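You operate a simulated robot arm through the tools that you are given. There is no shell and no other tool. Be economical: measure what you need, move in short steps, check, and stop when the job is done.

You are at the controls of a simulated two-armed robot. One attempt, no reset.

JOB
Pick up the short grey spacer with one hand, pass it to the other hand and put it on the shelf under the purple-edged bench. Take the black dip stick and put it on the orange rim dish. Put the orange band seat on the yellow-edged bench. The order is free.

It is judged by the outcome, as a careful person would: the job done as asked, and still so three seconds after it is handed in. It fails if anything else is knocked over, pushed out of place, dropped, spilled or broken.

ROBOT AND FRAMES
Two 7-joint arms with three-finger grippers on one trunk, on a base that drives. Base frame: it is fixed to the floor where the robot stands at the start and does not move with it; the origin is under the middle of the robot, x ahead of it, y to its left, z up; the surface under the hand at the start is at about z = 900. Lengths are in mm, angles in degrees, forces in N, time in s.
The left shoulder is at the start at [70, 146, 1187], the right one opposite. With the tool pointing down near the work surface each hand reaches from about 300 to 680 mm from the robot's upright axis, wherever it stands, measured 20 degrees to its own side. Places, roughly: black dip stick (3x3x11 cm) [-8400, -6600, 900]; orange band seat [-8750, -2000, 750]; orange rim dish (6x6x2 cm) [-6200, -3700, 900]; shelf under the purple-edged bench [600, -700, 300]; yellow-edged bench [-6200, -4000, 900]. Payload 2.2 kg a hand.
The TCP of each hand is the grasp point between the finger pads, 28 mm short of the fingertips. In the tool frame z runs along the fingers and y along their closing line. Largest opening 102 mm; the body of the gripper starts 71 mm behind the TCP.
Orientation is that of the tool frame in the base frame, as [roll, pitch, yaw] about the fixed x, y, z axes, in that order (R = Rz(yaw) Ry(pitch) Rx(roll)). With the fingers straight down and closing along the base's y, the tool's x points along the base's -x, its y along +y and its z along -z.

CONTROLS
- The arms move only by the tool jog_arm. It takes "left_plan", "right_plan" or both (then of equal length, played together; a hand with none holds still); each is a list that holds one entry, the list of rows, each a list of 7 numbers: the turn, a rotation vector about the tool's x, y, z in units of 8 degrees (1.0 is 8 degrees), then the shift along the tool's x, y, z in units of 30 mm (1.0 is 30 mm), then the finger opening in mm, from 0 to 102. In form: [[[ax, ay, az, tx, ty, tz, hand], ...]]. A call has 1 to 20 rows; each row shifts and turns the commanded pose from where the row before left it, along the tool's axes as they then stand. A call with a number of a shift or a turn outside -1 to 1 is refused whole. Each row takes 0.2 s and may step no farther than 50 mm and 8.6 degrees from the row before; otherwise, or with a gripper value out of range, the whole call is refused. Where a pose cannot be reached the arm comes as near as it can. A force on the tool above 40 N (or 10 N above the force at the start of the call, whichever is more), or a blocked arm, ends the call early, and 0.2 s more pass. Each finger halts on what it meets, pressing with about 26 N; the grip force reading is that of the motor and also rises with nothing between the fingers. The clock runs only during rows and for 0.2 s after the last one: add rows that do not move to give the fingers time. The reply holds the time, the measured pose of the TCP, the force on the tool along the base axes, the opening and the grip force, in the units named above and with some noise, with the torque about the TCP (base axes, N m) and any sound that the robot's microphone picked up.
- Cameras (640 x 400 px; columns grow to the right, rows downward): "scene" is now at [127.1, -27.7, 1403]; the picture's right is [-0.34, -0.94, 0.00], its down [-0.63, 0.23, -0.74] and it looks along [0.70, -0.25, -0.67] (base axes); focal length 214 px, centre (320, 200). "left" rides on the left gripper at [72, 38, -86] in its tool frame; the picture's right is [-0.47, 0.89, 0.00], its down [-0.60, -0.32, -0.73] and it looks along [-0.65, -0.34, 0.68] (tool axes); focal length 256 px, centre (320, 200). "right" rides on the right gripper at [69, 44, -86] in its tool frame; the picture's right is [-0.53, 0.85, 0.00], its down [-0.58, -0.36, -0.73] and it looks along [-0.62, -0.39, 0.68] (tool axes); focal length 256 px, centre (320, 200). There is no depth. A picture from a camera that has moved, and an enlarged one, comes with that camera's place and axes in the base frame and with its lens.
- get_image(camera): a new picture of that camera. It takes no simulated time.
- lift_body(by): slides the trunk up (or, below 0, down) by that many mm; the arms and the scene camera ride with it, the base frame stays. It gives what a move gives, with no picture.
- roll_base(legs): drives the robot by 1 to 6 legs, each [ahead, left, turn to the left] in mm, mm and degrees, along the robot's own axes; the way and the turn of a leg run together, so that a leg with both is an arc; at most 1500 mm and 180 degrees a leg. The arms and the cameras ride along, it lands a little off, and it stops where it bumps. It gives what a move gives.
- head_to(pan, tilt): turns the head with the scene camera to pan (to the left, within 86 degrees either way) and tilt (down, from -29 to 69), counted from straight ahead of the robot. It gives what a move gives.
- inspect(camera, box): a new picture of the part [left, top, right, bottom] of that camera's present view, enlarged. It takes no simulated time.
- job_done(): hands the job in; it is judged then, once.

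Go step by step. Nothing tells you exact positions but the pictures and the camera data: compare them with the known pose of the tool, close in by small moves and look again before you grip or let go. The budget is 165 turns and 130 pictures, counting those below and the enlarged ones. Unless the task says otherwise, let go and move clear before handing in.

The tools are called after "Request:" as a command line: name --argument value ..., lists and objects as JSON in quotes. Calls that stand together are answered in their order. jog_arm: Moves the arms, as the interface text tells. Its arguments: {"type":"object","properties":{"left_plan":{"type":"array"},"right_plan":{"type":"array"}},"required":[]} The other tools are called the same way: lift_body (by) slides the trunk up or down; roll_base (legs) drives the base; head_to (pan, tilt) turns the head that bears the scene camera; get_image (camera) takes a picture; inspect (camera, box) takes an enlarged picture of a part of a camera's view; job_done () hands the job in.

At the start:

```text
clock: 0.0
left_eef_pos: [473.2, -60.5, 1231.1]
left_tcp_rot: [179.9, 0.0, -179.9]
left_contact_force: [-0.6, 0.0, 0.2]
left_ft_torque: [0.0, -0.01, 0.02]
left_width: 102.0
left_gripper_force: 0.0
right_eef_pos: [341.7, -379.6, 1128.8]
right_tcp_rot: [-179.9, 0.0, -179.9]
right_contact_force: [-0.3, 0.3, 0.6]
right_ft_torque: [-0.02, -0.01, 0.01]
right_width: 102.0
right_gripper_force: 0.1
trunk travel left (down, up): [-725.0, 215.0]
robot x, y, heading: [1.6, -3.7, 0.2]
head pan, tilt: [-19.6, 42.2]
```

scene: 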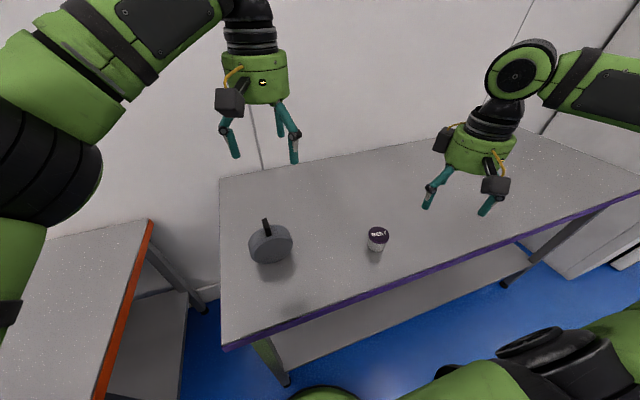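
right: 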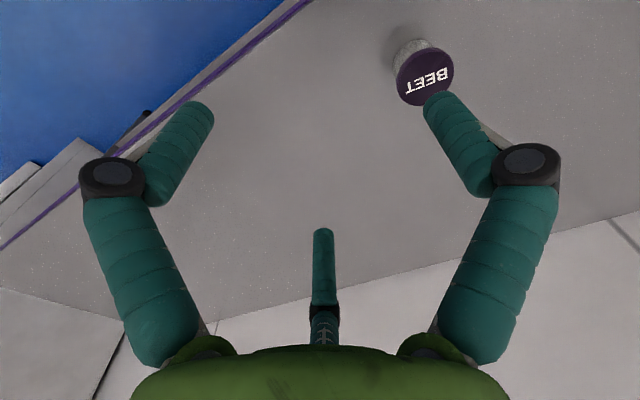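
left: 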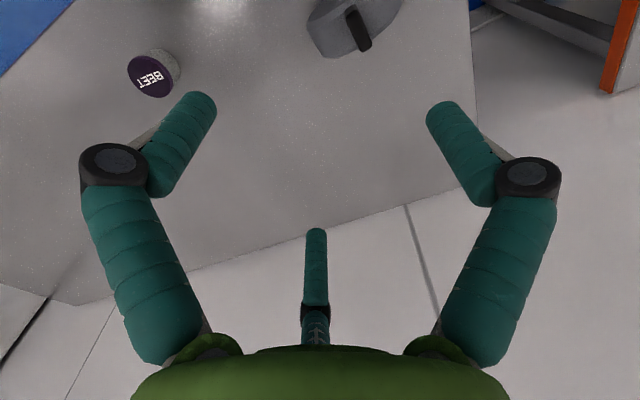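

I see the purple-edged bench with a grey round thing and a beet jar, and an orange-edged bench to the left. I'll look closer to find the short grey spacer.

Request:
inspect --camera "scene" --box '[210, 180, 430, 318]'

Request:
head_to --pan -60 --tilt 40

Request:
get_image --camera "scene"

Request:
head_to --pan 60 --tilt 35

Request:
get_image --camera "scene"

```text
2.90 times, centred on (320, 249) of scene
camera zoom: at [127.1, -27.7, 1403.0], right [-0.34, -0.94, 0.0], down [-0.63, 0.23, -0.74], along [0.7, -0.25, -0.67], focal length 622 px, centre (320, 58)
```

zoom: 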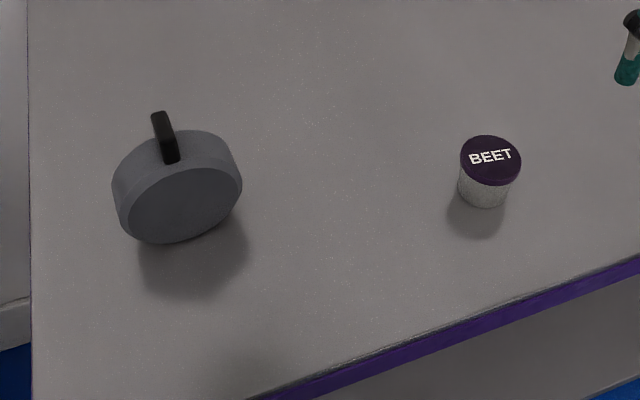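

```text
clock: 1.1
left_eef_pos: [473.8, -59.8, 1231.0]
left_tcp_rot: [-179.9, 0.0, -180.0]
left_contact_force: [-0.8, -0.2, -0.4]
left_ft_torque: [0.0, 0.0, 0.06]
left_width: 102.1
left_gripper_force: 0.1
right_eef_pos: [341.8, -377.9, 1128.4]
right_tcp_rot: [-180.0, 0.1, -180.0]
right_contact_force: [-0.3, 0.1, -0.3]
right_ft_torque: [0.0, 0.01, 0.01]
right_width: 101.8
right_gripper_force: 0.0
trunk travel left (down, up): [-725.0, 215.0]
robot x, y, heading: [0.4, -0.3, 0.1]
head pan, tilt: [-60.0, 40.0]
```

```text
125 pictures are left
camera scene: at [91.1, -73.2, 1406.2], right [-0.87, -0.5, 0.0], down [-0.32, 0.56, -0.77], along [0.38, -0.66, -0.64], focal length 214 px, centre (320, 200)
```

scene: 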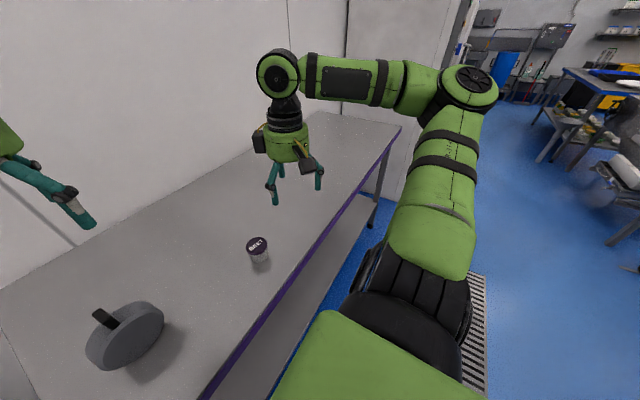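

```text
clock: 3.1
left_eef_pos: [473.1, -59.1, 1231.0]
left_tcp_rot: [180.0, 0.0, -180.0]
left_contact_force: [-0.4, 0.5, -0.2]
left_ft_torque: [-0.02, -0.03, 0.02]
left_width: 101.9
left_gripper_force: 0.1
right_eef_pos: [342.1, -377.2, 1128.7]
right_tcp_rot: [-179.9, -0.1, -179.9]
right_contact_force: [0.0, -0.2, -1.3]
right_ft_torque: [0.0, -0.01, -0.04]
right_width: 102.0
right_gripper_force: 0.0
trunk travel left (down, up): [-725.0, 215.0]
robot x, y, heading: [0.6, 0.3, -0.2]
head pan, tilt: [60.0, 35.0]
```

```text
124 pictures are left
camera scene: at [92.6, 76.5, 1413.8], right [0.87, -0.5, 0.0], down [-0.29, -0.5, -0.82], along [0.41, 0.71, -0.57], focal length 214 px, centre (320, 200)
```

scene: 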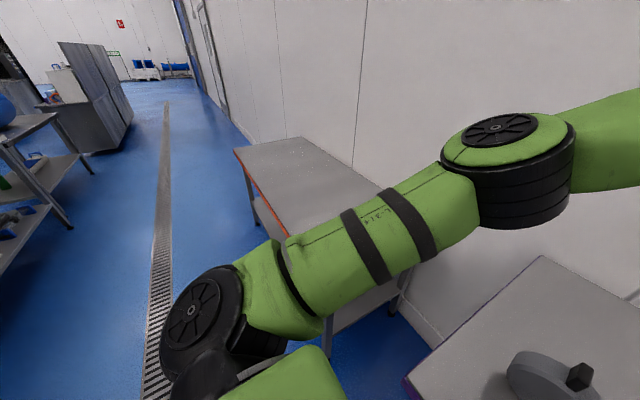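

The only grey candidate on this bench is the thick disc with a black stub. I'll look at it from the left hand camera and from closer.

Request:
inspect --camera "left" --box '[280, 0, 440, 100]'

Request:
inspect --camera "scene" --box '[480, 300, 640, 400]'

Request:
head_to --pan 0 --tilt 55

Request:
inspect --camera "scene" --box '[160, 50, 480, 250]'

```text
4.00 times, centred on (360, 50) of left
camera zoom: at [402.3, -22.2, 1316.7], right [0.46, 0.89, 0.0], down [0.6, -0.32, 0.73], along [0.65, -0.34, -0.68], focal length 1024 px, centre (160, 800)
```

zoom: 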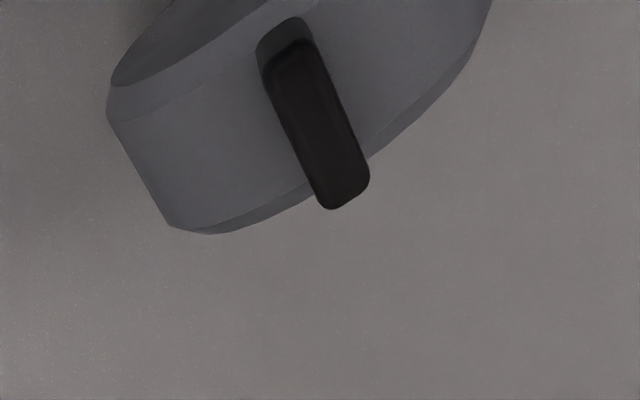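

```text
4.00 times, centred on (560, 350) of scene
camera zoom: at [92.6, 76.5, 1413.8], right [0.87, -0.5, 0.0], down [-0.29, -0.5, -0.82], along [0.41, 0.71, -0.57], focal length 858 px, centre (-640, -400)
```

zoom: 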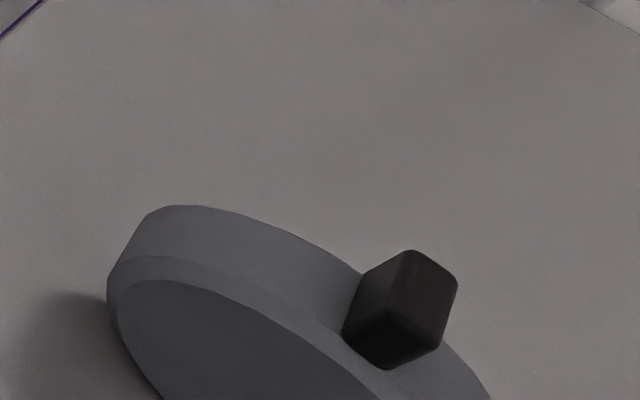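

```text
clock: 4.4
left_eef_pos: [472.9, -59.2, 1230.8]
left_tcp_rot: [-180.0, 0.1, -179.9]
left_contact_force: [0.1, 0.1, -0.4]
left_ft_torque: [0.06, 0.01, 0.01]
left_width: 102.3
left_gripper_force: 0.1
right_eef_pos: [341.4, -378.1, 1129.6]
right_tcp_rot: [179.9, 0.0, -180.0]
right_contact_force: [0.9, 0.0, 0.6]
right_ft_torque: [0.0, -0.02, -0.04]
right_width: 102.1
right_gripper_force: 0.0
trunk travel left (down, up): [-725.0, 215.0]
robot x, y, heading: [3.2, 3.9, 0.2]
head pan, tilt: [0.0, 55.0]
```

```text
2.00 times, centred on (320, 150) of scene
camera zoom: at [120.6, 0.4, 1385.5], right [0.0, -1.0, 0.0], down [-0.82, 0.0, -0.57], along [0.57, 0.0, -0.82], focal length 429 px, centre (320, 300)
```

zoom: 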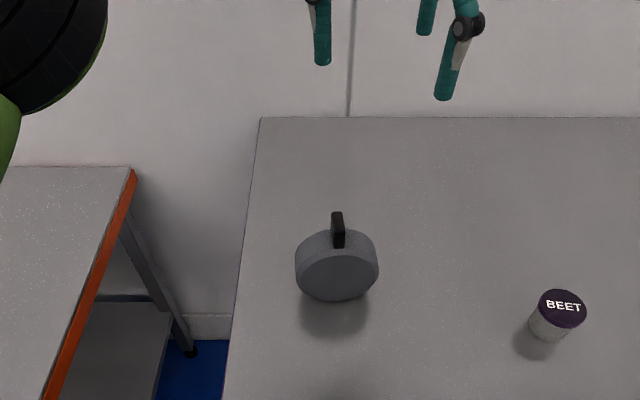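

The disc stands on its edge at about [475, -22], roughly 105 mm across and 35–40 mm thick with a black block on top; I take it as the spacer. I'll turn the left hand so it closes along x and put it over the disc.

Request:
jog_arm --left_plan '[[[0, 0, 0, 0, 0.65, 0, 102], [0, 0, 0, 0, 0.65, 0, 102], [0, 0, 0.9375, 0, 0, 0, 102], [0, 0, 0.9375, 0, 0, 0, 102], [0, 0, 0.9375, 0, 0, 0, 102], [0, 0, 0.9375, 0, 0, 0, 102], [0, 0, 0.9375, 0, 0, 0, 102], [0, 0, 0.9375, 0, 0, 0, 102], [0, 0, 0.9375, 0, 0, 0, 102], [0, 0, 0.9375, 0, 0, 0, 102], [0, 0, 0.9375, 0, 0, 0, 102], [0, 0, 0.9375, 0, 0, 0, 102], [0, 0, 0.9375, 0, 0, 0, 102], [0, 0, 0.9375, 0, 0, 0, 102], [0, 0, 0, 0, 0, 0.9, 102], [0, 0, 0, 0, 0, 0.9, 102], [0, 0, 0, 0, 0, 0.9, 102]]]'

Request:
get_image --camera "left"

Request:
get_image --camera "scene"

```text
clock: 8.0
left_eef_pos: [472.1, -20.6, 1150.4]
left_tcp_rot: [180.0, -0.1, 90.0]
left_contact_force: [0.0, 0.7, -0.1]
left_ft_torque: [0.01, 0.0, -0.01]
left_width: 101.6
left_gripper_force: 0.1
right_eef_pos: [341.3, -378.4, 1128.6]
right_tcp_rot: [-180.0, -0.1, 179.9]
right_contact_force: [-0.3, 0.0, 0.5]
right_ft_torque: [0.01, 0.01, 0.01]
right_width: 102.0
right_gripper_force: 0.1
trunk travel left (down, up): [-725.0, 215.0]
robot x, y, heading: [-1.1, -0.4, -0.0]
head pan, tilt: [0.0, 55.0]
```

```text
120 pictures are left
camera left: at [512.5, 51.9, 1235.4], right [0.89, -0.46, 0.0], down [-0.32, -0.6, 0.73], along [-0.34, -0.65, -0.68], focal length 256 px, centre (320, 200)
```

left: 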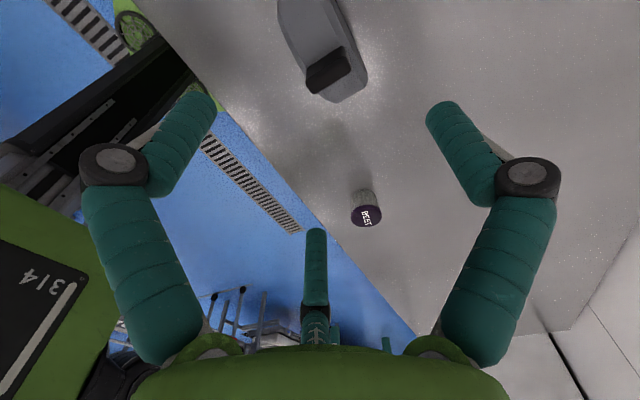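

```text
119 pictures are left
camera scene: at [121.1, 0.3, 1385.5], right [0.0, -1.0, 0.0], down [-0.82, 0.0, -0.57], along [0.57, 0.0, -0.82], focal length 214 px, centre (320, 200)
```

scene: 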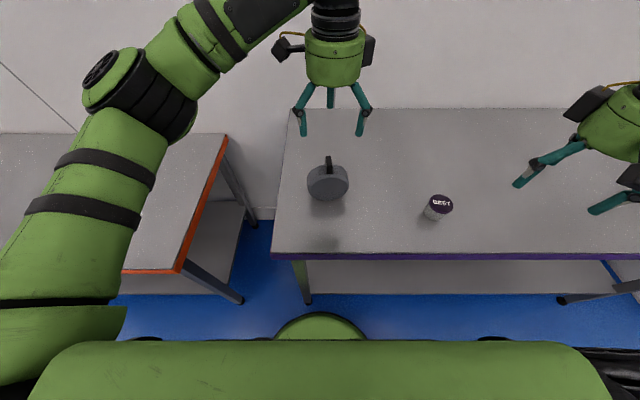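

The hand looks to have three fingers spread around the grasp point, unlike the stated two. I'll close the left hand partway and look at how it really moves.

Request:
jog_arm --left_plan '[[[0, 0, 0, 0, 0, 0, 30], [0, 0, 0, 0, 0, 0, 30], [0, 0, 0, 0, 0, 0, 30]]]'

Request:
get_image --camera "left"

Request:
inspect --camera "scene" --box '[250, 0, 410, 100]'

```text
clock: 8.8
left_eef_pos: [472.1, -21.1, 1149.3]
left_tcp_rot: [-180.0, -0.1, 90.1]
left_contact_force: [-0.1, 0.1, 0.0]
left_ft_torque: [-0.01, 0.0, -0.02]
left_width: 30.2
left_gripper_force: 0.1
right_eef_pos: [341.7, -376.7, 1128.9]
right_tcp_rot: [180.0, 0.0, -179.9]
right_contact_force: [0.3, 1.1, 0.3]
right_ft_torque: [0.01, -0.05, -0.03]
right_width: 102.0
right_gripper_force: 0.0
trunk travel left (down, up): [-725.0, 215.0]
robot x, y, heading: [-1.3, -0.7, -0.1]
head pan, tilt: [0.0, 55.0]
```

```text
118 pictures are left
camera left: at [511.9, 51.9, 1235.7], right [0.89, -0.46, 0.0], down [-0.32, -0.6, 0.73], along [-0.34, -0.65, -0.68], focal length 256 px, centre (320, 200)
```

left: 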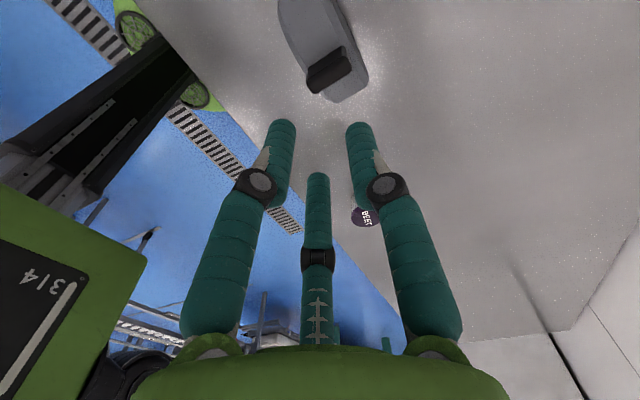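

```text
4.00 times, centred on (330, 50) of scene
camera zoom: at [120.5, 0.3, 1385.5], right [0.0, -1.0, 0.0], down [-0.82, 0.0, -0.57], along [0.57, 0.0, -0.82], focal length 858 px, centre (280, 800)
```

zoom: 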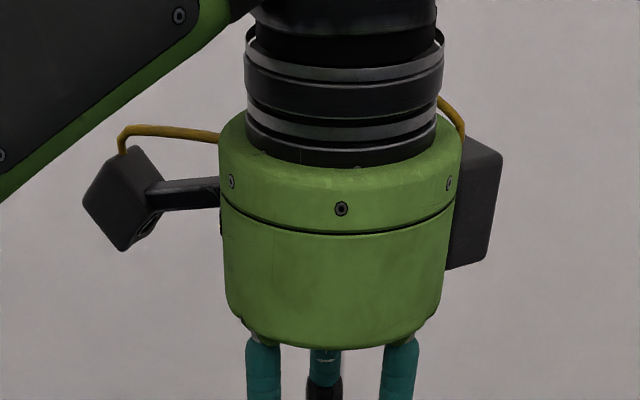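

It is a three-finger centring hand, with one finger at tool +y and a pair opposite. I'll grip the black block (about 16 mm wide in y, centre [482, -20]) from above with the left hand at yaw 180, so I turn back and lower, then look.

Request:
jog_arm --left_plan '[[[0, 0, -0.9375, 0, 0, 0, 60], [0, 0, -0.9375, 0, 0, 0, 60], [0, 0, -0.9375, 0, 0, 0, 60], [0, 0, -0.9375, 0, 0, 0, 60], [0, 0, -0.9375, 0, 0, 0, 60], [0, 0, -0.9375, 0, 0, 0, 60], [0, 0, -0.9375, 0, 0, 0, 60], [0, 0, -0.9375, 0, 0, 0, 60], [0, 0, -0.9375, 0, 0, 0, 60], [0, 0, -0.9375, 0, 0, 0, 60], [0, 0, -0.9375, 0, 0, 0, 60], [0, 0, -0.9375, 0, 0, 0, 60], [0, 0, 0, -0.33, 0, 0.7, 60], [0, 0, 0, 0, 0, 0.7, 60]]]'

Request:
get_image --camera "left"

Request:
inspect --camera "scene" --box '[240, 100, 400, 200]'

```text
clock: 11.8
left_eef_pos: [483.4, -20.6, 1107.3]
left_tcp_rot: [-180.0, 0.1, -179.8]
left_contact_force: [0.9, -0.1, 0.2]
left_ft_torque: [0.01, -0.01, 0.0]
left_width: 59.8
left_gripper_force: 0.0
right_eef_pos: [341.1, -377.3, 1128.6]
right_tcp_rot: [-179.9, 0.0, -180.0]
right_contact_force: [0.3, -0.4, 0.9]
right_ft_torque: [-0.02, 0.01, -0.03]
right_width: 102.2
right_gripper_force: 0.1
trunk travel left (down, up): [-725.0, 215.0]
robot x, y, heading: [2.0, 2.6, 0.1]
head pan, tilt: [0.0, 55.0]
```

```text
116 pictures are left
camera left: at [411.8, 16.6, 1192.8], right [0.46, 0.89, 0.0], down [0.61, -0.31, 0.73], along [0.65, -0.34, -0.68], focal length 256 px, centre (320, 200)
```

left: 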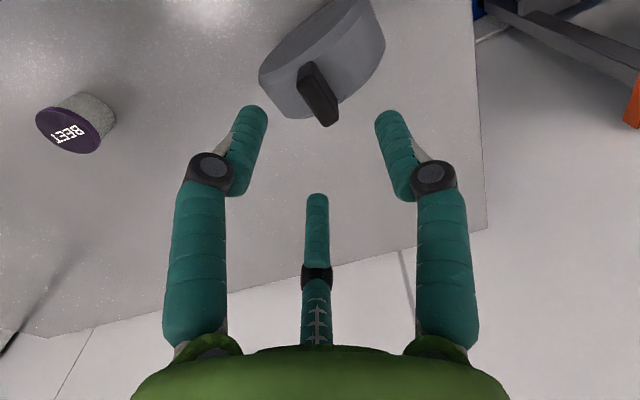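

```text
4.00 times, centred on (320, 150) of scene
camera zoom: at [121.1, 0.5, 1385.5], right [0.0, -1.0, 0.0], down [-0.82, 0.0, -0.57], along [0.57, 0.0, -0.82], focal length 858 px, centre (320, 400)
```

zoom: 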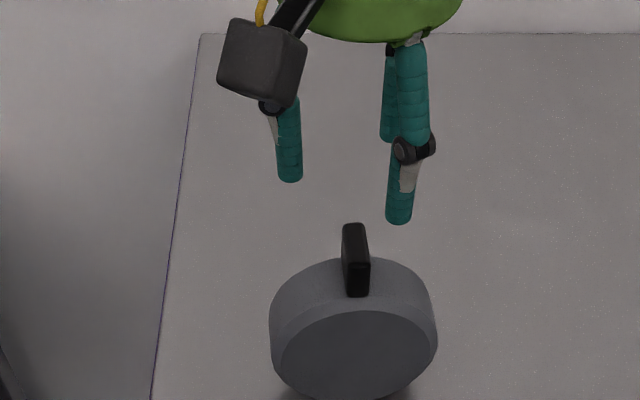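

The block's top is at about z 1030, its base at 1002, centre [480, -20]. Descending to TCP z 1036 and gripping.

Request:
jog_arm --left_plan '[[[0, 0, 0, 0.1, 0, 0.8, 60], [0, 0, 0, 0, 0, 0.8, 60], [0, 0, 0, 0, 0, 0.75, 60], [0, 0, 0, 0, 0, 0, 60]]]'

Request:
get_image --camera "left"

Request:
inspect --camera "scene" --box '[240, 100, 400, 200]'

```text
clock: 12.8
left_eef_pos: [480.2, -19.8, 1036.4]
left_tcp_rot: [180.0, 0.0, -180.0]
left_contact_force: [0.7, -1.2, 0.4]
left_ft_torque: [0.0, 0.01, 0.03]
left_width: 60.1
left_gripper_force: 0.1
right_eef_pos: [341.8, -377.6, 1128.5]
right_tcp_rot: [180.0, 0.0, -180.0]
right_contact_force: [-0.3, 1.0, 0.0]
right_ft_torque: [0.05, 0.0, 0.0]
right_width: 101.9
right_gripper_force: 0.0
trunk travel left (down, up): [-725.0, 215.0]
robot x, y, heading: [-1.6, -1.4, 0.0]
head pan, tilt: [0.0, 55.0]
```

```text
114 pictures are left
camera left: at [409.5, 17.0, 1122.1], right [0.46, 0.89, 0.0], down [0.6, -0.32, 0.73], along [0.65, -0.34, -0.68], focal length 256 px, centre (320, 200)
```

left: 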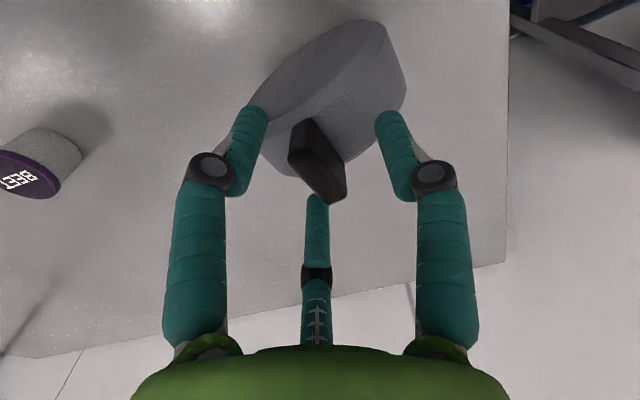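

```text
4.00 times, centred on (320, 150) of scene
camera zoom: at [120.6, 0.2, 1385.5], right [0.0, -1.0, 0.0], down [-0.82, 0.0, -0.57], along [0.57, 0.0, -0.82], focal length 858 px, centre (320, 400)
```

zoom: 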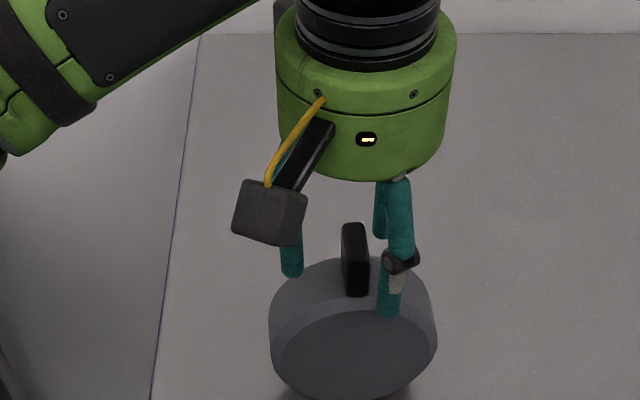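

The fingers straddle the block with the tips near the rim level. Closing now and checking forces.

Request:
jog_arm --left_plan '[[[0, 0, 0, 0, 0, 0, 30], [0, 0, 0, 0, 0, 0, 0], [0, 0, 0, 0, 0, 0, 0], [0, 0, 0, 0, 0, 0, 0]]]'

Request:
get_image --camera "left"

Request:
inspect --camera "scene" --box '[240, 100, 400, 200]'

```text
clock: 13.8
left_eef_pos: [480.3, -20.8, 1036.1]
left_tcp_rot: [-179.9, 0.0, -179.8]
left_contact_force: [0.9, -0.4, -0.1]
left_ft_torque: [0.0, -0.01, -0.04]
left_width: 22.1
left_gripper_force: 26.5
right_eef_pos: [342.6, -377.5, 1129.5]
right_tcp_rot: [180.0, -0.1, -179.9]
right_contact_force: [-0.1, -0.3, 0.1]
right_ft_torque: [0.02, 0.01, -0.01]
right_width: 102.0
right_gripper_force: 0.0
trunk travel left (down, up): [-725.0, 215.0]
robot x, y, heading: [1.5, 3.0, 0.1]
head pan, tilt: [0.0, 55.0]
```

```text
112 pictures are left
camera left: at [409.7, 17.0, 1122.2], right [0.46, 0.89, 0.0], down [0.61, -0.32, 0.73], along [0.65, -0.34, -0.68], focal length 256 px, centre (320, 200)
```

left: 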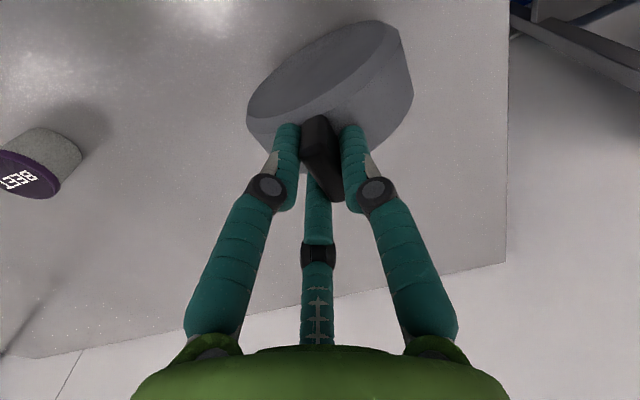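

```text
4.00 times, centred on (320, 150) of scene
camera zoom: at [120.9, 0.3, 1385.5], right [0.0, -1.0, 0.0], down [-0.82, 0.0, -0.57], along [0.57, 0.0, -0.82], focal length 858 px, centre (320, 400)
```

zoom: 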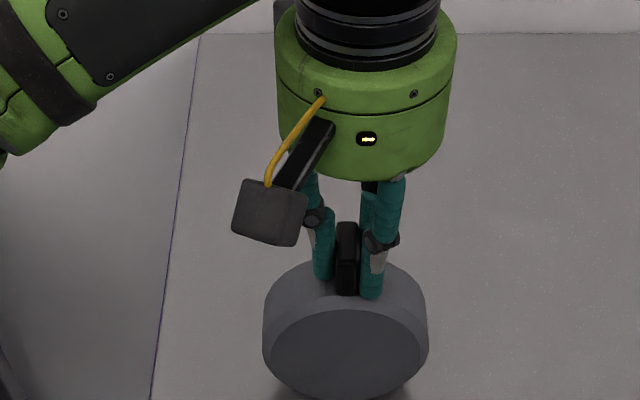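

The block is gripped between the fingers. Lifting slightly to check the hold.

Request:
jog_arm --left_plan '[[[0, 0, 0, 0, 0, -0.5, 0], [0, 0, 0, 0, 0, -1, 0], [0, 0, 0, 0, 0, -1, 0], [0, 0, 0, 0, 0, 0, 0]]]'

Request:
get_image --camera "scene"

```text
clock: 14.8
left_eef_pos: [481.2, -20.4, 1113.2]
left_tcp_rot: [180.0, -0.2, -179.9]
left_contact_force: [0.2, 0.6, -1.9]
left_ft_torque: [0.0, 0.0, -0.01]
left_width: 22.3
left_gripper_force: 25.8
right_eef_pos: [341.2, -377.2, 1129.7]
right_tcp_rot: [180.0, 0.0, -180.0]
right_contact_force: [0.1, 0.3, -0.3]
right_ft_torque: [0.02, 0.02, 0.0]
right_width: 102.1
right_gripper_force: 0.0
trunk travel left (down, up): [-725.0, 215.0]
robot x, y, heading: [1.9, -0.2, 0.2]
head pan, tilt: [0.0, 55.0]
```

```text
110 pictures are left
camera scene: at [121.3, 0.3, 1385.4], right [0.0, -1.0, 0.0], down [-0.82, 0.0, -0.57], along [0.57, 0.0, -0.82], focal length 214 px, centre (320, 200)
```

scene: 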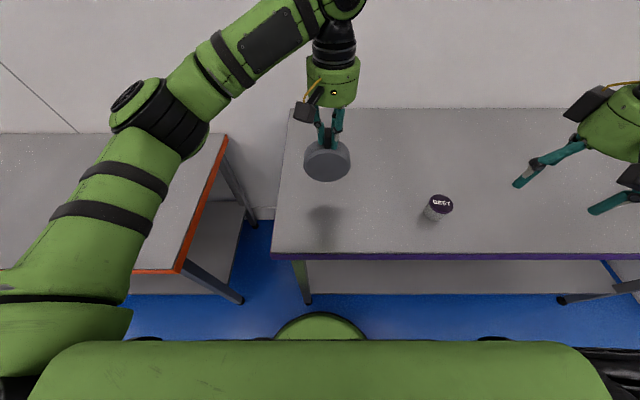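

The spacer is light and held well. For the pass I raise the left hand and turn it so the disc's axis lies along y, while the right hand tips to point forward and 30° down.

Request:
jog_arm --left_plan '[[[0, 0, 0, -0.88, -0.44, -0.97, 0], [0, 0, 0, -0.88, -0.44, -0.97, 0], [0, 0, 0, -0.88, -0.44, -0.97, 0], [0, 0, 0.9375, 0, 0, 0, 0], [0, 0, 0.9375, 0, 0, 0, 0], [0, 0, 0.9375, 0, 0, 0, 0], [0, 0, 0.9375, 0, 0, 0, 0], [0, 0, 0.9375, 0, 0, 0, 0], [0, 0, 0.9375, 0, 0, 0, 0], [0, 0, 0.9375, 0, 0, 0, 0], [0, 0, 0.9375, 0, 0, 0, 0], [0, 0, 0.9375, 0, 0, 0, 0], [0, 0, 0.9375, 0, 0, 0, 0], [0, 0, 0.9375, 0, 0, 0, 0], [0, 0, 0.9375, 0, 0, 0, 0]]]' --right_plan '[[[0, 0, 0, -0.52, 0.99, -0.245, 102], [0, 0, 0, -0.52, 0.99, -0.245, 102], [0, 0, 0, -0.52, 0.99, -0.245, 102], [0, 0, 0, -0.52, 0.99, -0.245, 102], [0, 0, 0, -0.52, 0.99, -0.245, 102], [0, 0, 0, -0.52, 0.99, -0.245, 102], [0, -0.9375, 0, 0, 0, 0, 102], [0, -0.9375, 0, 0, 0, 0, 102], [0, -0.9375, 0, 0, 0, 0, 102], [0, -0.9375, 0, 0, 0, 0, 102], [0, -0.9375, 0, 0, 0, 0, 102], [0, -0.9375, 0, 0, 0, 0, 102], [0, -0.9375, 0, 0, 0, 0, 102], [0, -0.9375, 0, 0, 0, 0, 102], [0, 0, 0, 0, 0, 0, 102]]]'

Request:
get_image --camera "scene"

Request:
get_image --camera "right"

```text
clock: 18.0
left_eef_pos: [543.0, -52.1, 1185.5]
left_tcp_rot: [180.0, 0.0, 90.0]
left_contact_force: [0.1, 0.1, -0.4]
left_ft_torque: [0.04, 0.01, -0.01]
left_width: 2.1
left_gripper_force: 25.9
left hand out of reach, approached as far as the arm can: row 3
right_eef_pos: [463.4, -197.2, 1189.7]
right_tcp_rot: [-180.0, 60.0, 179.9]
right_contact_force: [-0.3, -0.8, 0.6]
right_ft_torque: [-0.02, -0.01, -0.02]
right_width: 101.6
right_gripper_force: 0.0
right hand out of reach, approached as far as the arm can: row 13, 14
trunk travel left (down, up): [-725.0, 215.0]
robot x, y, heading: [-6.2, -2.3, -0.1]
head pan, tilt: [0.0, 55.0]
```

```text
109 pictures are left
camera scene: at [120.1, 0.4, 1385.6], right [0.0, -1.0, 0.0], down [-0.82, 0.0, -0.57], along [0.57, 0.0, -0.82], focal length 214 px, centre (320, 200)
```

scene: 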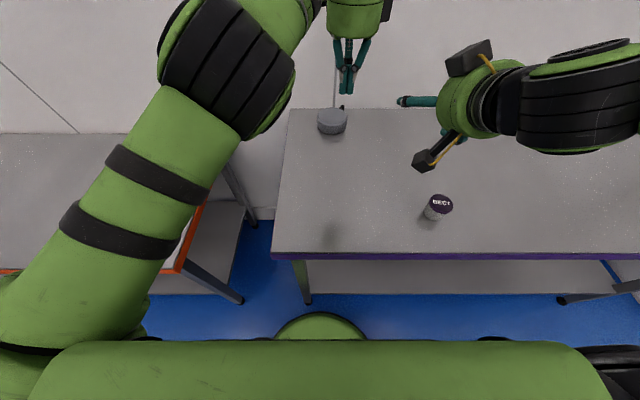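

```text
108 pictures are left
camera right: at [354.7, -153.3, 1171.2], right [0.27, 0.85, 0.46], down [-0.34, -0.36, 0.87], along [0.9, -0.39, 0.19], focal length 256 px, centre (320, 200)
```

right: 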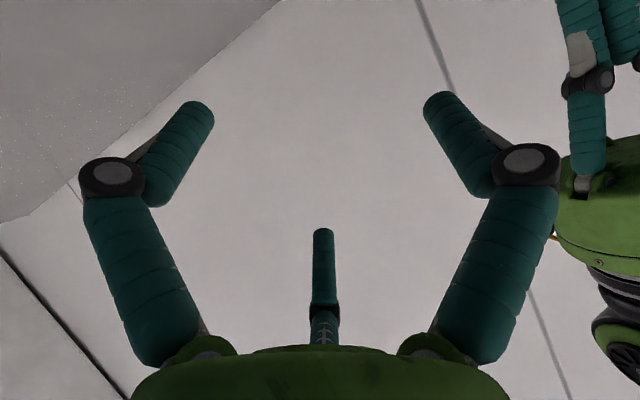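

The spacer slipped out of the left hand during the jump; it now lies on the bench further back. I need a close look at it.

Request:
inspect --camera "scene" --box '[280, 80, 400, 155]'

Request:
get_image --camera "left"

```text
5.33 times, centred on (340, 118) of scene
camera zoom: at [120.1, 0.4, 1385.6], right [0.0, -1.0, 0.0], down [-0.82, 0.0, -0.57], along [0.57, 0.0, -0.82], focal length 1144 px, centre (213, 640)
```

zoom: 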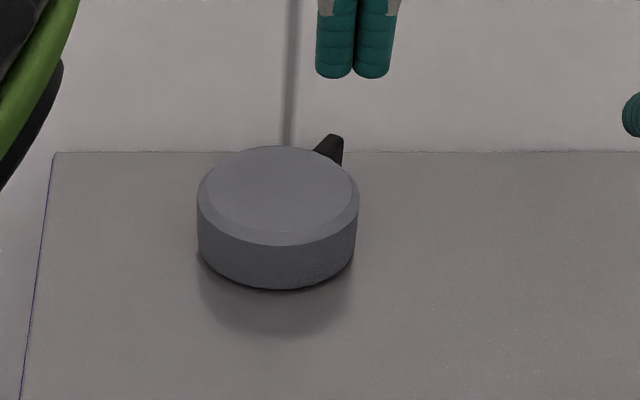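

```text
106 pictures are left
camera left: at [582.6, 20.7, 1272.1], right [0.88, -0.47, 0.0], down [-0.32, -0.6, 0.73], along [-0.34, -0.65, -0.68], focal length 256 px, centre (320, 200)
```

left: 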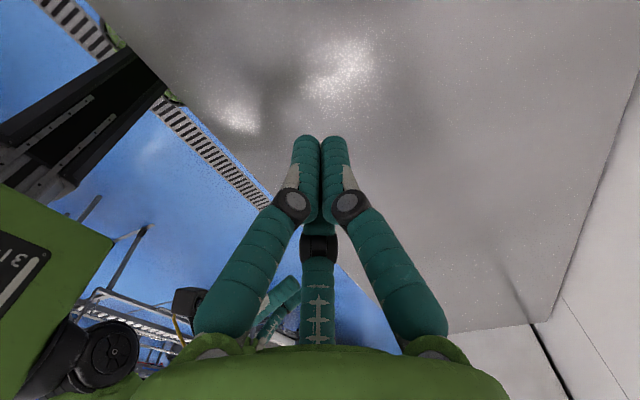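

The spacer lies flat at about [785, -42] with its block pointing away from me; no damage visible. I'll check how close the base can drive to the bench, first folding the hands back.

Request:
head_to --pan -30 --tilt 69

Request:
get_image --camera "scene"

```text
clock: 18.9
left_eef_pos: [542.7, -51.5, 1185.3]
left_tcp_rot: [-180.0, 0.1, 90.0]
left_contact_force: [-0.1, -0.4, 0.8]
left_ft_torque: [0.0, -0.03, -0.03]
left_width: 2.0
left_gripper_force: 26.4
right_eef_pos: [463.7, -197.3, 1187.7]
right_tcp_rot: [179.9, 59.8, 180.0]
right_contact_force: [0.0, 0.0, -0.5]
right_ft_torque: [0.01, 0.0, 0.01]
right_width: 101.9
right_gripper_force: 0.0
trunk travel left (down, up): [-725.0, 215.0]
robot x, y, heading: [0.1, -2.5, 0.2]
head pan, tilt: [-30.0, 68.8]
```

```text
105 pictures are left
camera scene: at [97.2, -27.6, 1370.1], right [-0.5, -0.87, 0.0], down [-0.81, 0.47, -0.36], along [0.31, -0.18, -0.93], focal length 214 px, centre (320, 200)
```

scene: 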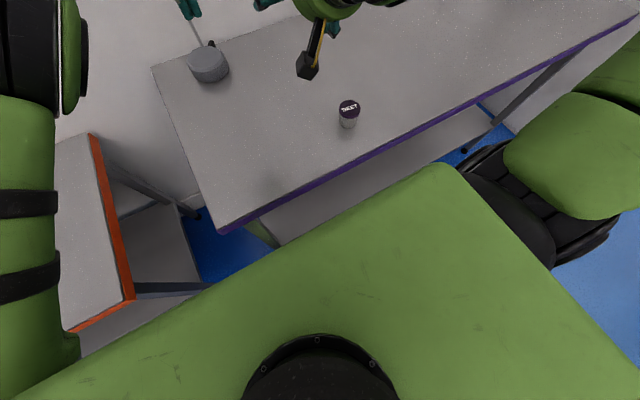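

I need to know the base's front extent; the left hand camera sees part of the robot and floor, so I enlarge that.

Request:
inspect --camera "left" --box '[0, 0, 240, 150]'

```text
2.67 times, centred on (120, 75) of left
camera zoom: at [583.0, 20.7, 1271.8], right [0.89, -0.46, 0.0], down [-0.32, -0.6, 0.73], along [-0.34, -0.65, -0.68], focal length 683 px, centre (853, 533)
```

zoom: 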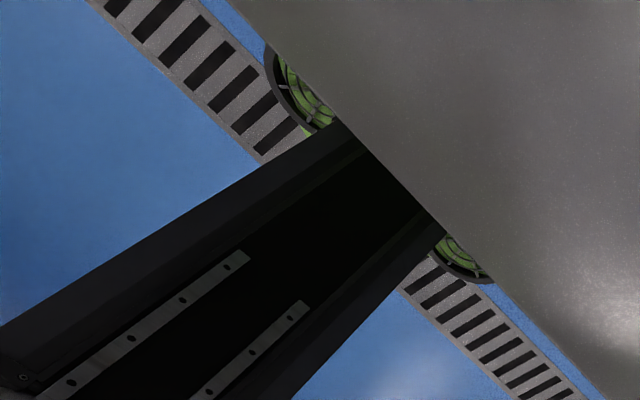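

Request:
head_to --pan 0 --tilt 60

Request:
inspect --camera "scene" --box '[160, 190, 480, 390]'

```text
clock: 19.9
left_eef_pos: [542.3, -52.0, 1186.6]
left_tcp_rot: [-180.0, 0.1, 90.0]
left_contact_force: [0.1, 0.5, -0.4]
left_ft_torque: [-0.02, -0.02, 0.02]
left_width: 2.2
left_gripper_force: 25.6
right_eef_pos: [463.7, -197.4, 1187.8]
right_tcp_rot: [179.9, 60.0, 180.0]
right_contact_force: [-0.6, 0.3, 0.1]
right_ft_torque: [0.01, -0.02, 0.01]
right_width: 102.0
right_gripper_force: 0.0
trunk travel left (down, up): [-725.0, 215.0]
robot x, y, heading: [-0.5, -0.5, -0.3]
head pan, tilt: [0.0, 60.0]
```

```text
2.00 times, centred on (320, 290) of scene
camera zoom: at [115.1, 0.2, 1379.4], right [0.0, -1.0, 0.0], down [-0.87, 0.0, -0.5], along [0.5, 0.0, -0.87], focal length 429 px, centre (320, 20)
```

zoom: 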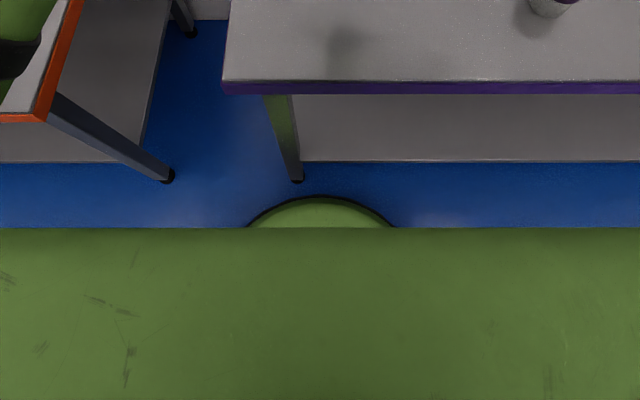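

The base front is round at about x 270 and the shelf edge at about 336, so I can creep forward only some 40 mm. I'll drive right 190 and forward 40 so the left arm is straight in line with the disc, then pull the disc nearer.

Request:
roll_base --legs '[[0, -190, 0], [38, 0, 0]]'

Request:
jog_arm --left_plan '[[[0, 0, -0.9375, 0, 0, 0, 0], [0, 0, -0.9375, 0, 0, 0, 0], [0, 0, -0.9375, 0, 0, 0, 0], [0, 0, -0.9375, 0, 0, 0, 0], [0, 0, -0.9375, 0, 0, 0, 0], [0, 0, -0.9375, 0, 0, 0, 0], [0, 0, -0.9375, 0, 0, 0, 0], [0, 0, -0.9375, 0, 0, 0, 0], [0, 0, -0.9375, 0, 0, 0, 0], [0, 0, -0.9375, 0, 0, 0, 0], [0, 0, -0.9375, 0, 0, 0, 0], [0, 0, -0.9375, 0, 0, 0, 0], [0, -0.9375, 0, 0, 0, 0, 0], [0, -0.9375, 0, 0, 0, 0, 0], [0, -0.9375, 0, 0, 0, 0, 0], [0, -0.9375, 0, 0, 0, 0, 0], [0, -0.9375, 0, 0, 0, 0, 0], [0, -0.9375, 0, 0, 0, 0, 0]]]'

Request:
head_to --pan 10 --tilt 45

Request:
get_image --camera "scene"

Request:
get_image --camera "left"

```text
clock: 21.9
left_eef_pos: [573.8, -243.5, 1189.9]
left_tcp_rot: [179.7, 0.2, 89.9]
left_contact_force: [-1.2, -0.1, 0.0]
left_ft_torque: [-0.01, -0.07, 0.01]
left_width: 2.0
left_gripper_force: 26.0
right_eef_pos: [493.0, -389.2, 1190.5]
right_tcp_rot: [-179.9, 60.1, -180.0]
right_contact_force: [-0.2, 0.6, 0.1]
right_ft_torque: [0.0, 0.01, -0.02]
right_width: 101.8
right_gripper_force: 0.0
trunk travel left (down, up): [-725.0, 215.0]
robot x, y, heading: [38.5, -193.4, -0.1]
head pan, tilt: [0.0, 60.0]
```

```text
clock: 25.7
left_eef_pos: [581.2, -244.9, 1186.1]
left_tcp_rot: [-180.0, 45.2, 180.0]
left_contact_force: [0.0, -0.4, 0.6]
left_ft_torque: [0.0, 0.01, -0.01]
left_width: 1.9
left_gripper_force: 26.9
right_eef_pos: [500.1, -392.0, 1188.6]
right_tcp_rot: [179.9, 59.9, 180.0]
right_contact_force: [-0.6, -0.3, 0.0]
right_ft_torque: [0.0, 0.01, 0.0]
right_width: 102.0
right_gripper_force: 0.0
trunk travel left (down, up): [-725.0, 215.0]
robot x, y, heading: [39.0, -191.9, -0.3]
head pan, tilt: [0.0, 60.0]
```

```text
clock: 26.5
left_eef_pos: [580.5, -245.2, 1186.0]
left_tcp_rot: [-180.0, 45.0, 180.0]
left_contact_force: [1.2, 0.1, 0.0]
left_ft_torque: [-0.02, -0.02, 0.01]
left_width: 2.1
left_gripper_force: 25.9
right_eef_pos: [500.9, -390.6, 1189.0]
right_tcp_rot: [180.0, 59.9, 180.0]
right_contact_force: [0.0, 0.4, 0.1]
right_ft_torque: [-0.01, 0.0, 0.03]
right_width: 102.2
right_gripper_force: 0.0
trunk travel left (down, up): [-725.0, 215.0]
robot x, y, heading: [35.9, -188.0, -0.1]
head pan, tilt: [10.0, 45.0]
```

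```text
102 pictures are left
camera scene: at [165.6, -178.2, 1398.9], right [0.17, -0.99, 0.0], down [-0.7, -0.12, -0.71], along [0.7, 0.12, -0.71], focal length 214 px, centre (320, 200)
```

scene: 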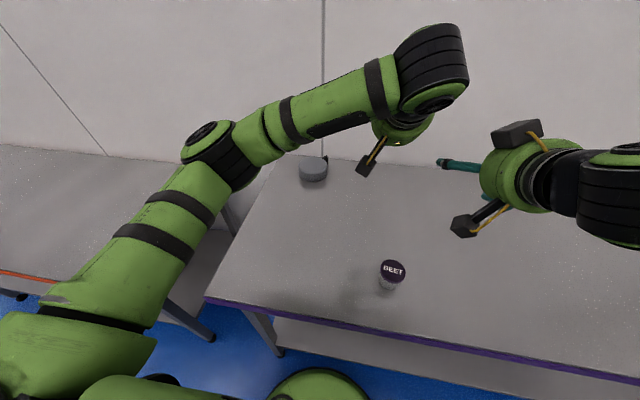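

```text
101 pictures are left
camera left: at [470.2, -207.1, 1195.8], right [0.33, 0.88, 0.33], down [-0.09, -0.32, 0.94], along [0.94, -0.34, -0.03], focal length 256 px, centre (320, 200)
```

left: 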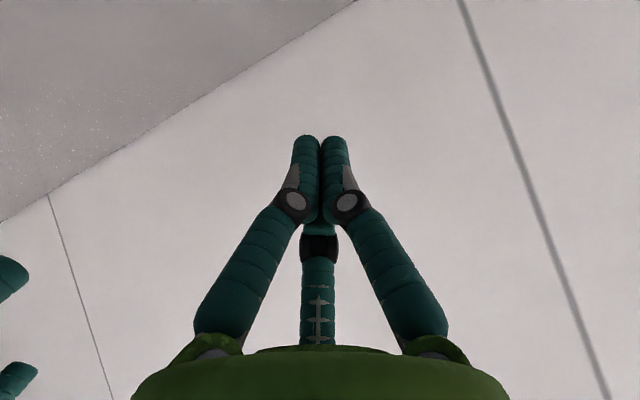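

Let me pinpoint the disc in this view while moving the left hand towards above it.

Request:
inspect --camera "scene" --box '[270, 135, 366, 195]'

Request:
jog_arm --left_plan '[[[0, 0, 0, 0, 0.97, 0.7, 0], [0, 0, 0, 0, 0.97, 0.7, 0], [0, 0, 0, 0, 0.97, 0.7, 0], [0, 0, 0, 0, 0.97, 0.7, 0], [0, 0, 0, 0, 0.97, 0.7, 0], [0, 0, 0, 0, 0.97, 0.7, 0], [0, 0, 0, 0, 0.97, 0.7, 0], [0, 0, 0, 0, 0, 0, 0]]]'

Request:
get_image --camera "scene"

Request:
get_image --camera "left"

```text
6.67 times, centred on (318, 165) of scene
camera zoom: at [165.6, -178.2, 1398.9], right [0.17, -0.99, 0.0], down [-0.7, -0.12, -0.71], along [0.7, 0.12, -0.71], focal length 1430 px, centre (333, 433)
```

zoom: 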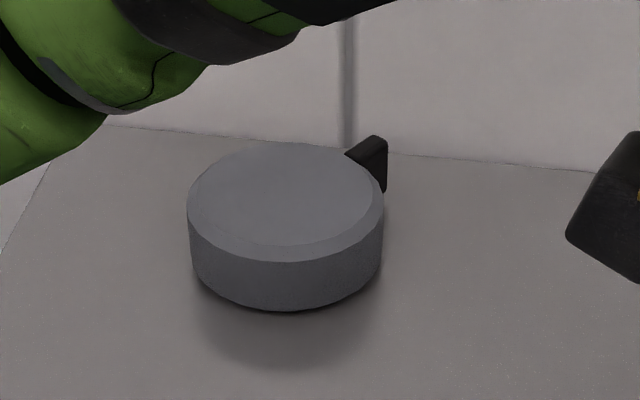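

```text
clock: 28.3
left_eef_pos: [685.1, -42.5, 1083.8]
left_tcp_rot: [179.8, 45.0, 179.9]
left_contact_force: [0.5, 0.0, -0.5]
left_ft_torque: [0.0, 0.01, 0.03]
left_width: 2.0
left_gripper_force: 25.9
right_eef_pos: [499.9, -391.5, 1189.3]
right_tcp_rot: [179.9, 59.9, 179.9]
right_contact_force: [0.4, 0.5, 0.6]
right_ft_torque: [0.0, -0.04, 0.0]
right_width: 102.1
right_gripper_force: 0.0
trunk travel left (down, up): [-725.0, 215.0]
robot x, y, heading: [39.9, -192.0, 0.1]
head pan, tilt: [10.0, 45.0]
```

```text
99 pictures are left
camera scene: at [165.3, -179.0, 1399.0], right [0.17, -0.99, 0.0], down [-0.7, -0.12, -0.71], along [0.7, 0.12, -0.71], focal length 214 px, centre (320, 200)
```

scene: 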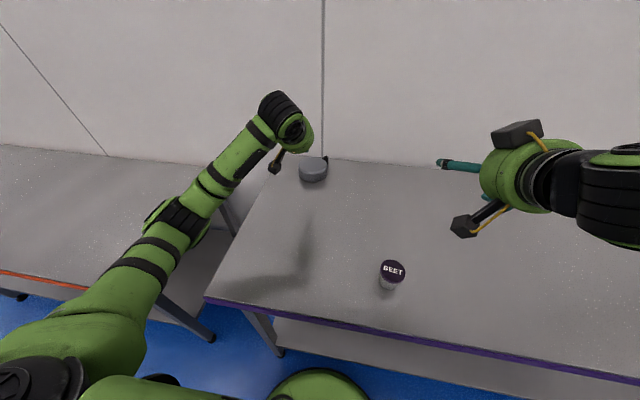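

```text
98 pictures are left
camera left: at [573.7, -5.0, 1093.2], right [0.33, 0.88, 0.33], down [-0.09, -0.32, 0.94], along [0.94, -0.34, -0.02], focal length 256 px, centre (320, 200)
```

left: 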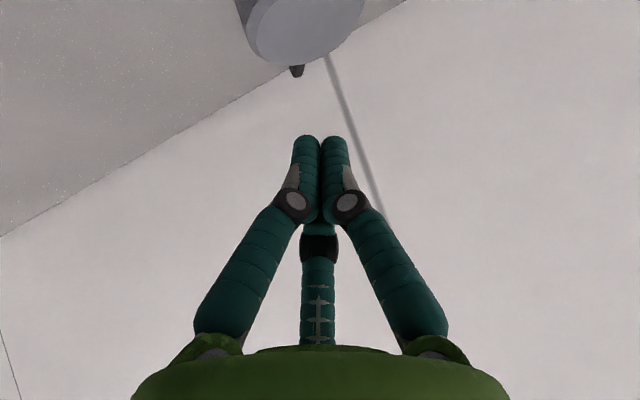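

Disc centre confirmed at [787, -46]. Going to just above its top to try drawing it nearer by light pressure.

Request:
jog_arm --left_plan '[[[0, 0, 0, 0.1, 0, 0.77, 0], [0, 0, 0, 0.1, 0, 0.77, 0], [0, 0, 0, 0.1, 0, 0.77, 0], [0, 0, 0, 0.1, 0, 0.77, 0], [0, 0, 0, 0.1, 0, 0.77, 0], [0, 0, 0, 0.1, 0, 0.77, 0], [0, 0, 0, 0, 0, 0, 0]]]'

Request:
inspect --camera "scene" --box '[240, 115, 400, 215]'

Request:
get_image --camera "left"

```text
clock: 29.9
left_eef_pos: [768.0, -43.0, 972.8]
left_tcp_rot: [-180.0, 45.1, 179.9]
left_contact_force: [0.5, -0.4, 1.7]
left_ft_torque: [0.0, -0.01, 0.01]
left_width: 1.9
left_gripper_force: 26.3
right_eef_pos: [500.2, -390.6, 1189.0]
right_tcp_rot: [180.0, 60.0, 179.9]
right_contact_force: [0.4, 0.2, -0.7]
right_ft_torque: [0.01, -0.03, 0.02]
right_width: 102.1
right_gripper_force: 0.0
trunk travel left (down, up): [-725.0, 215.0]
robot x, y, heading: [37.9, -189.0, -0.1]
head pan, tilt: [10.0, 45.0]
```

```text
4.00 times, centred on (320, 165) of scene
camera zoom: at [165.2, -178.2, 1399.0], right [0.17, -0.99, 0.0], down [-0.7, -0.12, -0.71], along [0.7, 0.12, -0.71], focal length 858 px, centre (320, 340)
```

zoom: 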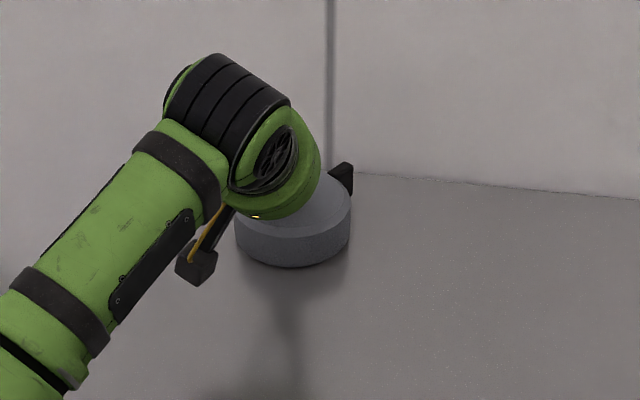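

```text
96 pictures are left
camera left: at [658.5, -4.6, 982.0], right [0.33, 0.88, 0.33], down [-0.09, -0.32, 0.94], along [0.94, -0.34, -0.02], focal length 256 px, centre (320, 200)
```

left: 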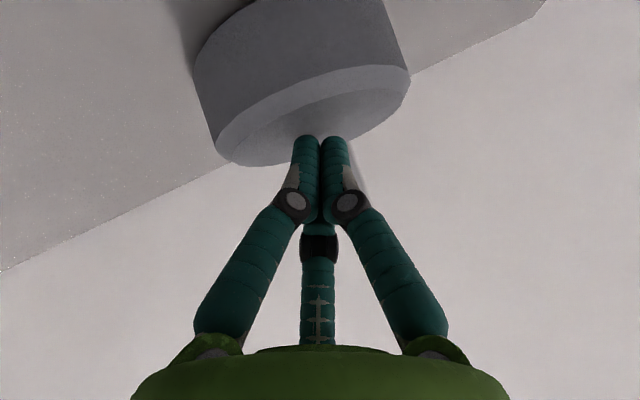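

Request:
jog_arm --left_plan '[[[0, 0, 0, 0.1, 0, 0.1, 0], [0, 0, 0, 0.1, 0, 0.1, 0], [0, 0, 0, 0.1, 0, 0.1, 0], [0, 0, 0, 0.05, 0, 0.05, 0]]]'

```text
clock: 30.9
left_eef_pos: [768.5, -42.6, 971.8]
left_tcp_rot: [-179.8, 46.6, 179.8]
left_contact_force: [4.5, 4.3, 33.6]
left_ft_torque: [-0.03, -0.43, 0.21]
left_width: 2.0
left_gripper_force: 26.1
right_eef_pos: [495.5, -390.3, 1191.0]
right_tcp_rot: [-180.0, 60.2, 179.8]
right_contact_force: [-0.3, 0.2, -0.5]
right_ft_torque: [0.01, -0.02, -0.05]
right_width: 102.1
right_gripper_force: 0.1
trunk travel left (down, up): [-725.0, 215.0]
robot x, y, heading: [38.7, -194.0, 0.0]
head pan, tilt: [10.0, 45.0]
```

Contact is at about 33 N, more than needed; I ease off and draw back 60 mm to see whether the disc follows.

Request:
jog_arm --left_plan '[[[0, 0, 0, -0.16, 0, -0.16, 0], [0, 0, 0, 0.236, 0, -0.236, 0], [0, 0, 0, 0.236, 0, -0.236, 0], [0, 0, 0, 0.236, 0, -0.236, 0], [0, 0, 0, 0.236, 0, -0.236, 0], [0, 0, 0, 0.236, 0, -0.236, 0], [0, 0, 0, 0.236, 0, -0.236, 0]]]'

Request:
inspect --camera "scene" --box '[240, 115, 400, 215]'

```text
clock: 32.5
left_eef_pos: [710.0, -43.0, 972.3]
left_tcp_rot: [-179.9, 46.1, 179.9]
left_contact_force: [6.1, -0.5, 23.9]
left_ft_torque: [-0.09, -0.4, -0.05]
left_width: 2.1
left_gripper_force: 25.8
right_eef_pos: [497.6, -391.2, 1190.2]
right_tcp_rot: [179.9, 60.1, 179.7]
right_contact_force: [0.0, 0.3, -0.4]
right_ft_torque: [-0.01, 0.04, -0.01]
right_width: 101.5
right_gripper_force: 0.2
trunk travel left (down, up): [-725.0, 215.0]
robot x, y, heading: [36.2, -193.6, -0.1]
head pan, tilt: [10.0, 45.0]
```

```text
4.00 times, centred on (320, 165) of scene
camera zoom: at [162.2, -179.2, 1399.4], right [0.17, -0.99, 0.0], down [-0.69, -0.12, -0.71], along [0.7, 0.12, -0.71], focal length 858 px, centre (320, 340)
```

zoom: 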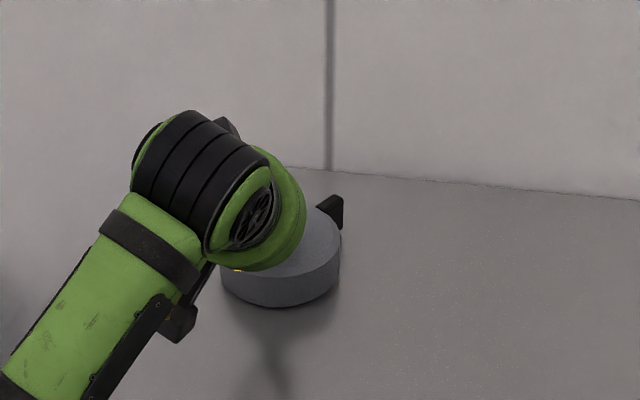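

The disc follows nicely. I'll keep drawing it toward me another 200 mm.

Request:
jog_arm --left_plan '[[[0, 0, 0, 0.236, 0, -0.236, 0], [0, 0, 0, 0.3, 0, -0.3, 0], [0, 0, 0, 0.3, 0, -0.3, 0], [0, 0, 0, 0.3, 0, -0.3, 0], [0, 0, 0, 0.3, 0, -0.3, 0], [0, 0, 0, 0.3, 0, -0.3, 0], [0, 0, 0, 0.3, 0, -0.3, 0], [0, 0, 0, 0.3, 0, -0.3, 0], [0, 0, 0, 0.3, 0, -0.3, 0], [0, 0, 0, 0.3, 0, -0.3, 0], [0, 0, 0, 0.3, 0, -0.3, 0], [0, 0, 0, 0.3, 0, -0.3, 0], [0, 0, 0, 0.3, 0, -0.3, 0], [0, 0, 0, 0.3, 0, -0.3, 0], [0, 0, 0, 0.3, 0, -0.3, 0], [0, 0, 0, 0.3, 0, -0.3, 0]]]'

Request:
get_image --camera "scene"

```text
clock: 35.9
left_eef_pos: [510.1, -41.6, 971.3]
left_tcp_rot: [-179.8, 46.6, 179.9]
left_contact_force: [12.5, 0.6, 37.0]
left_ft_torque: [-0.16, -0.62, 0.03]
left_width: 2.4
left_gripper_force: 26.0
right_eef_pos: [496.9, -392.6, 1189.5]
right_tcp_rot: [179.9, 60.1, 179.8]
right_contact_force: [0.7, 0.3, 0.1]
right_ft_torque: [0.03, 0.02, -0.03]
right_width: 102.2
right_gripper_force: 0.1
trunk travel left (down, up): [-725.0, 215.0]
robot x, y, heading: [33.2, -193.1, -0.2]
head pan, tilt: [10.0, 45.0]
```

```text
94 pictures are left
camera scene: at [162.9, -179.7, 1399.3], right [0.17, -0.99, 0.0], down [-0.7, -0.12, -0.71], along [0.7, 0.12, -0.71], focal length 214 px, centre (320, 200)
```

scene: 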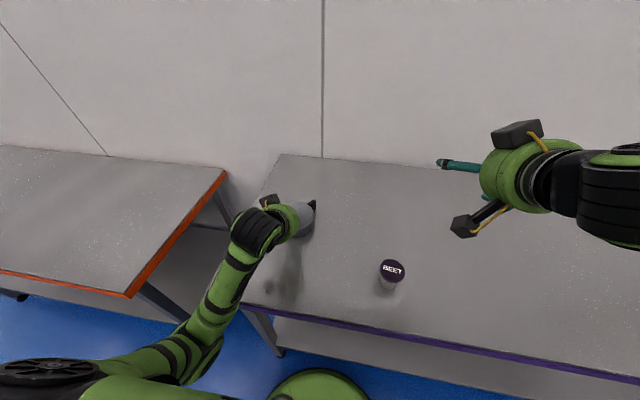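

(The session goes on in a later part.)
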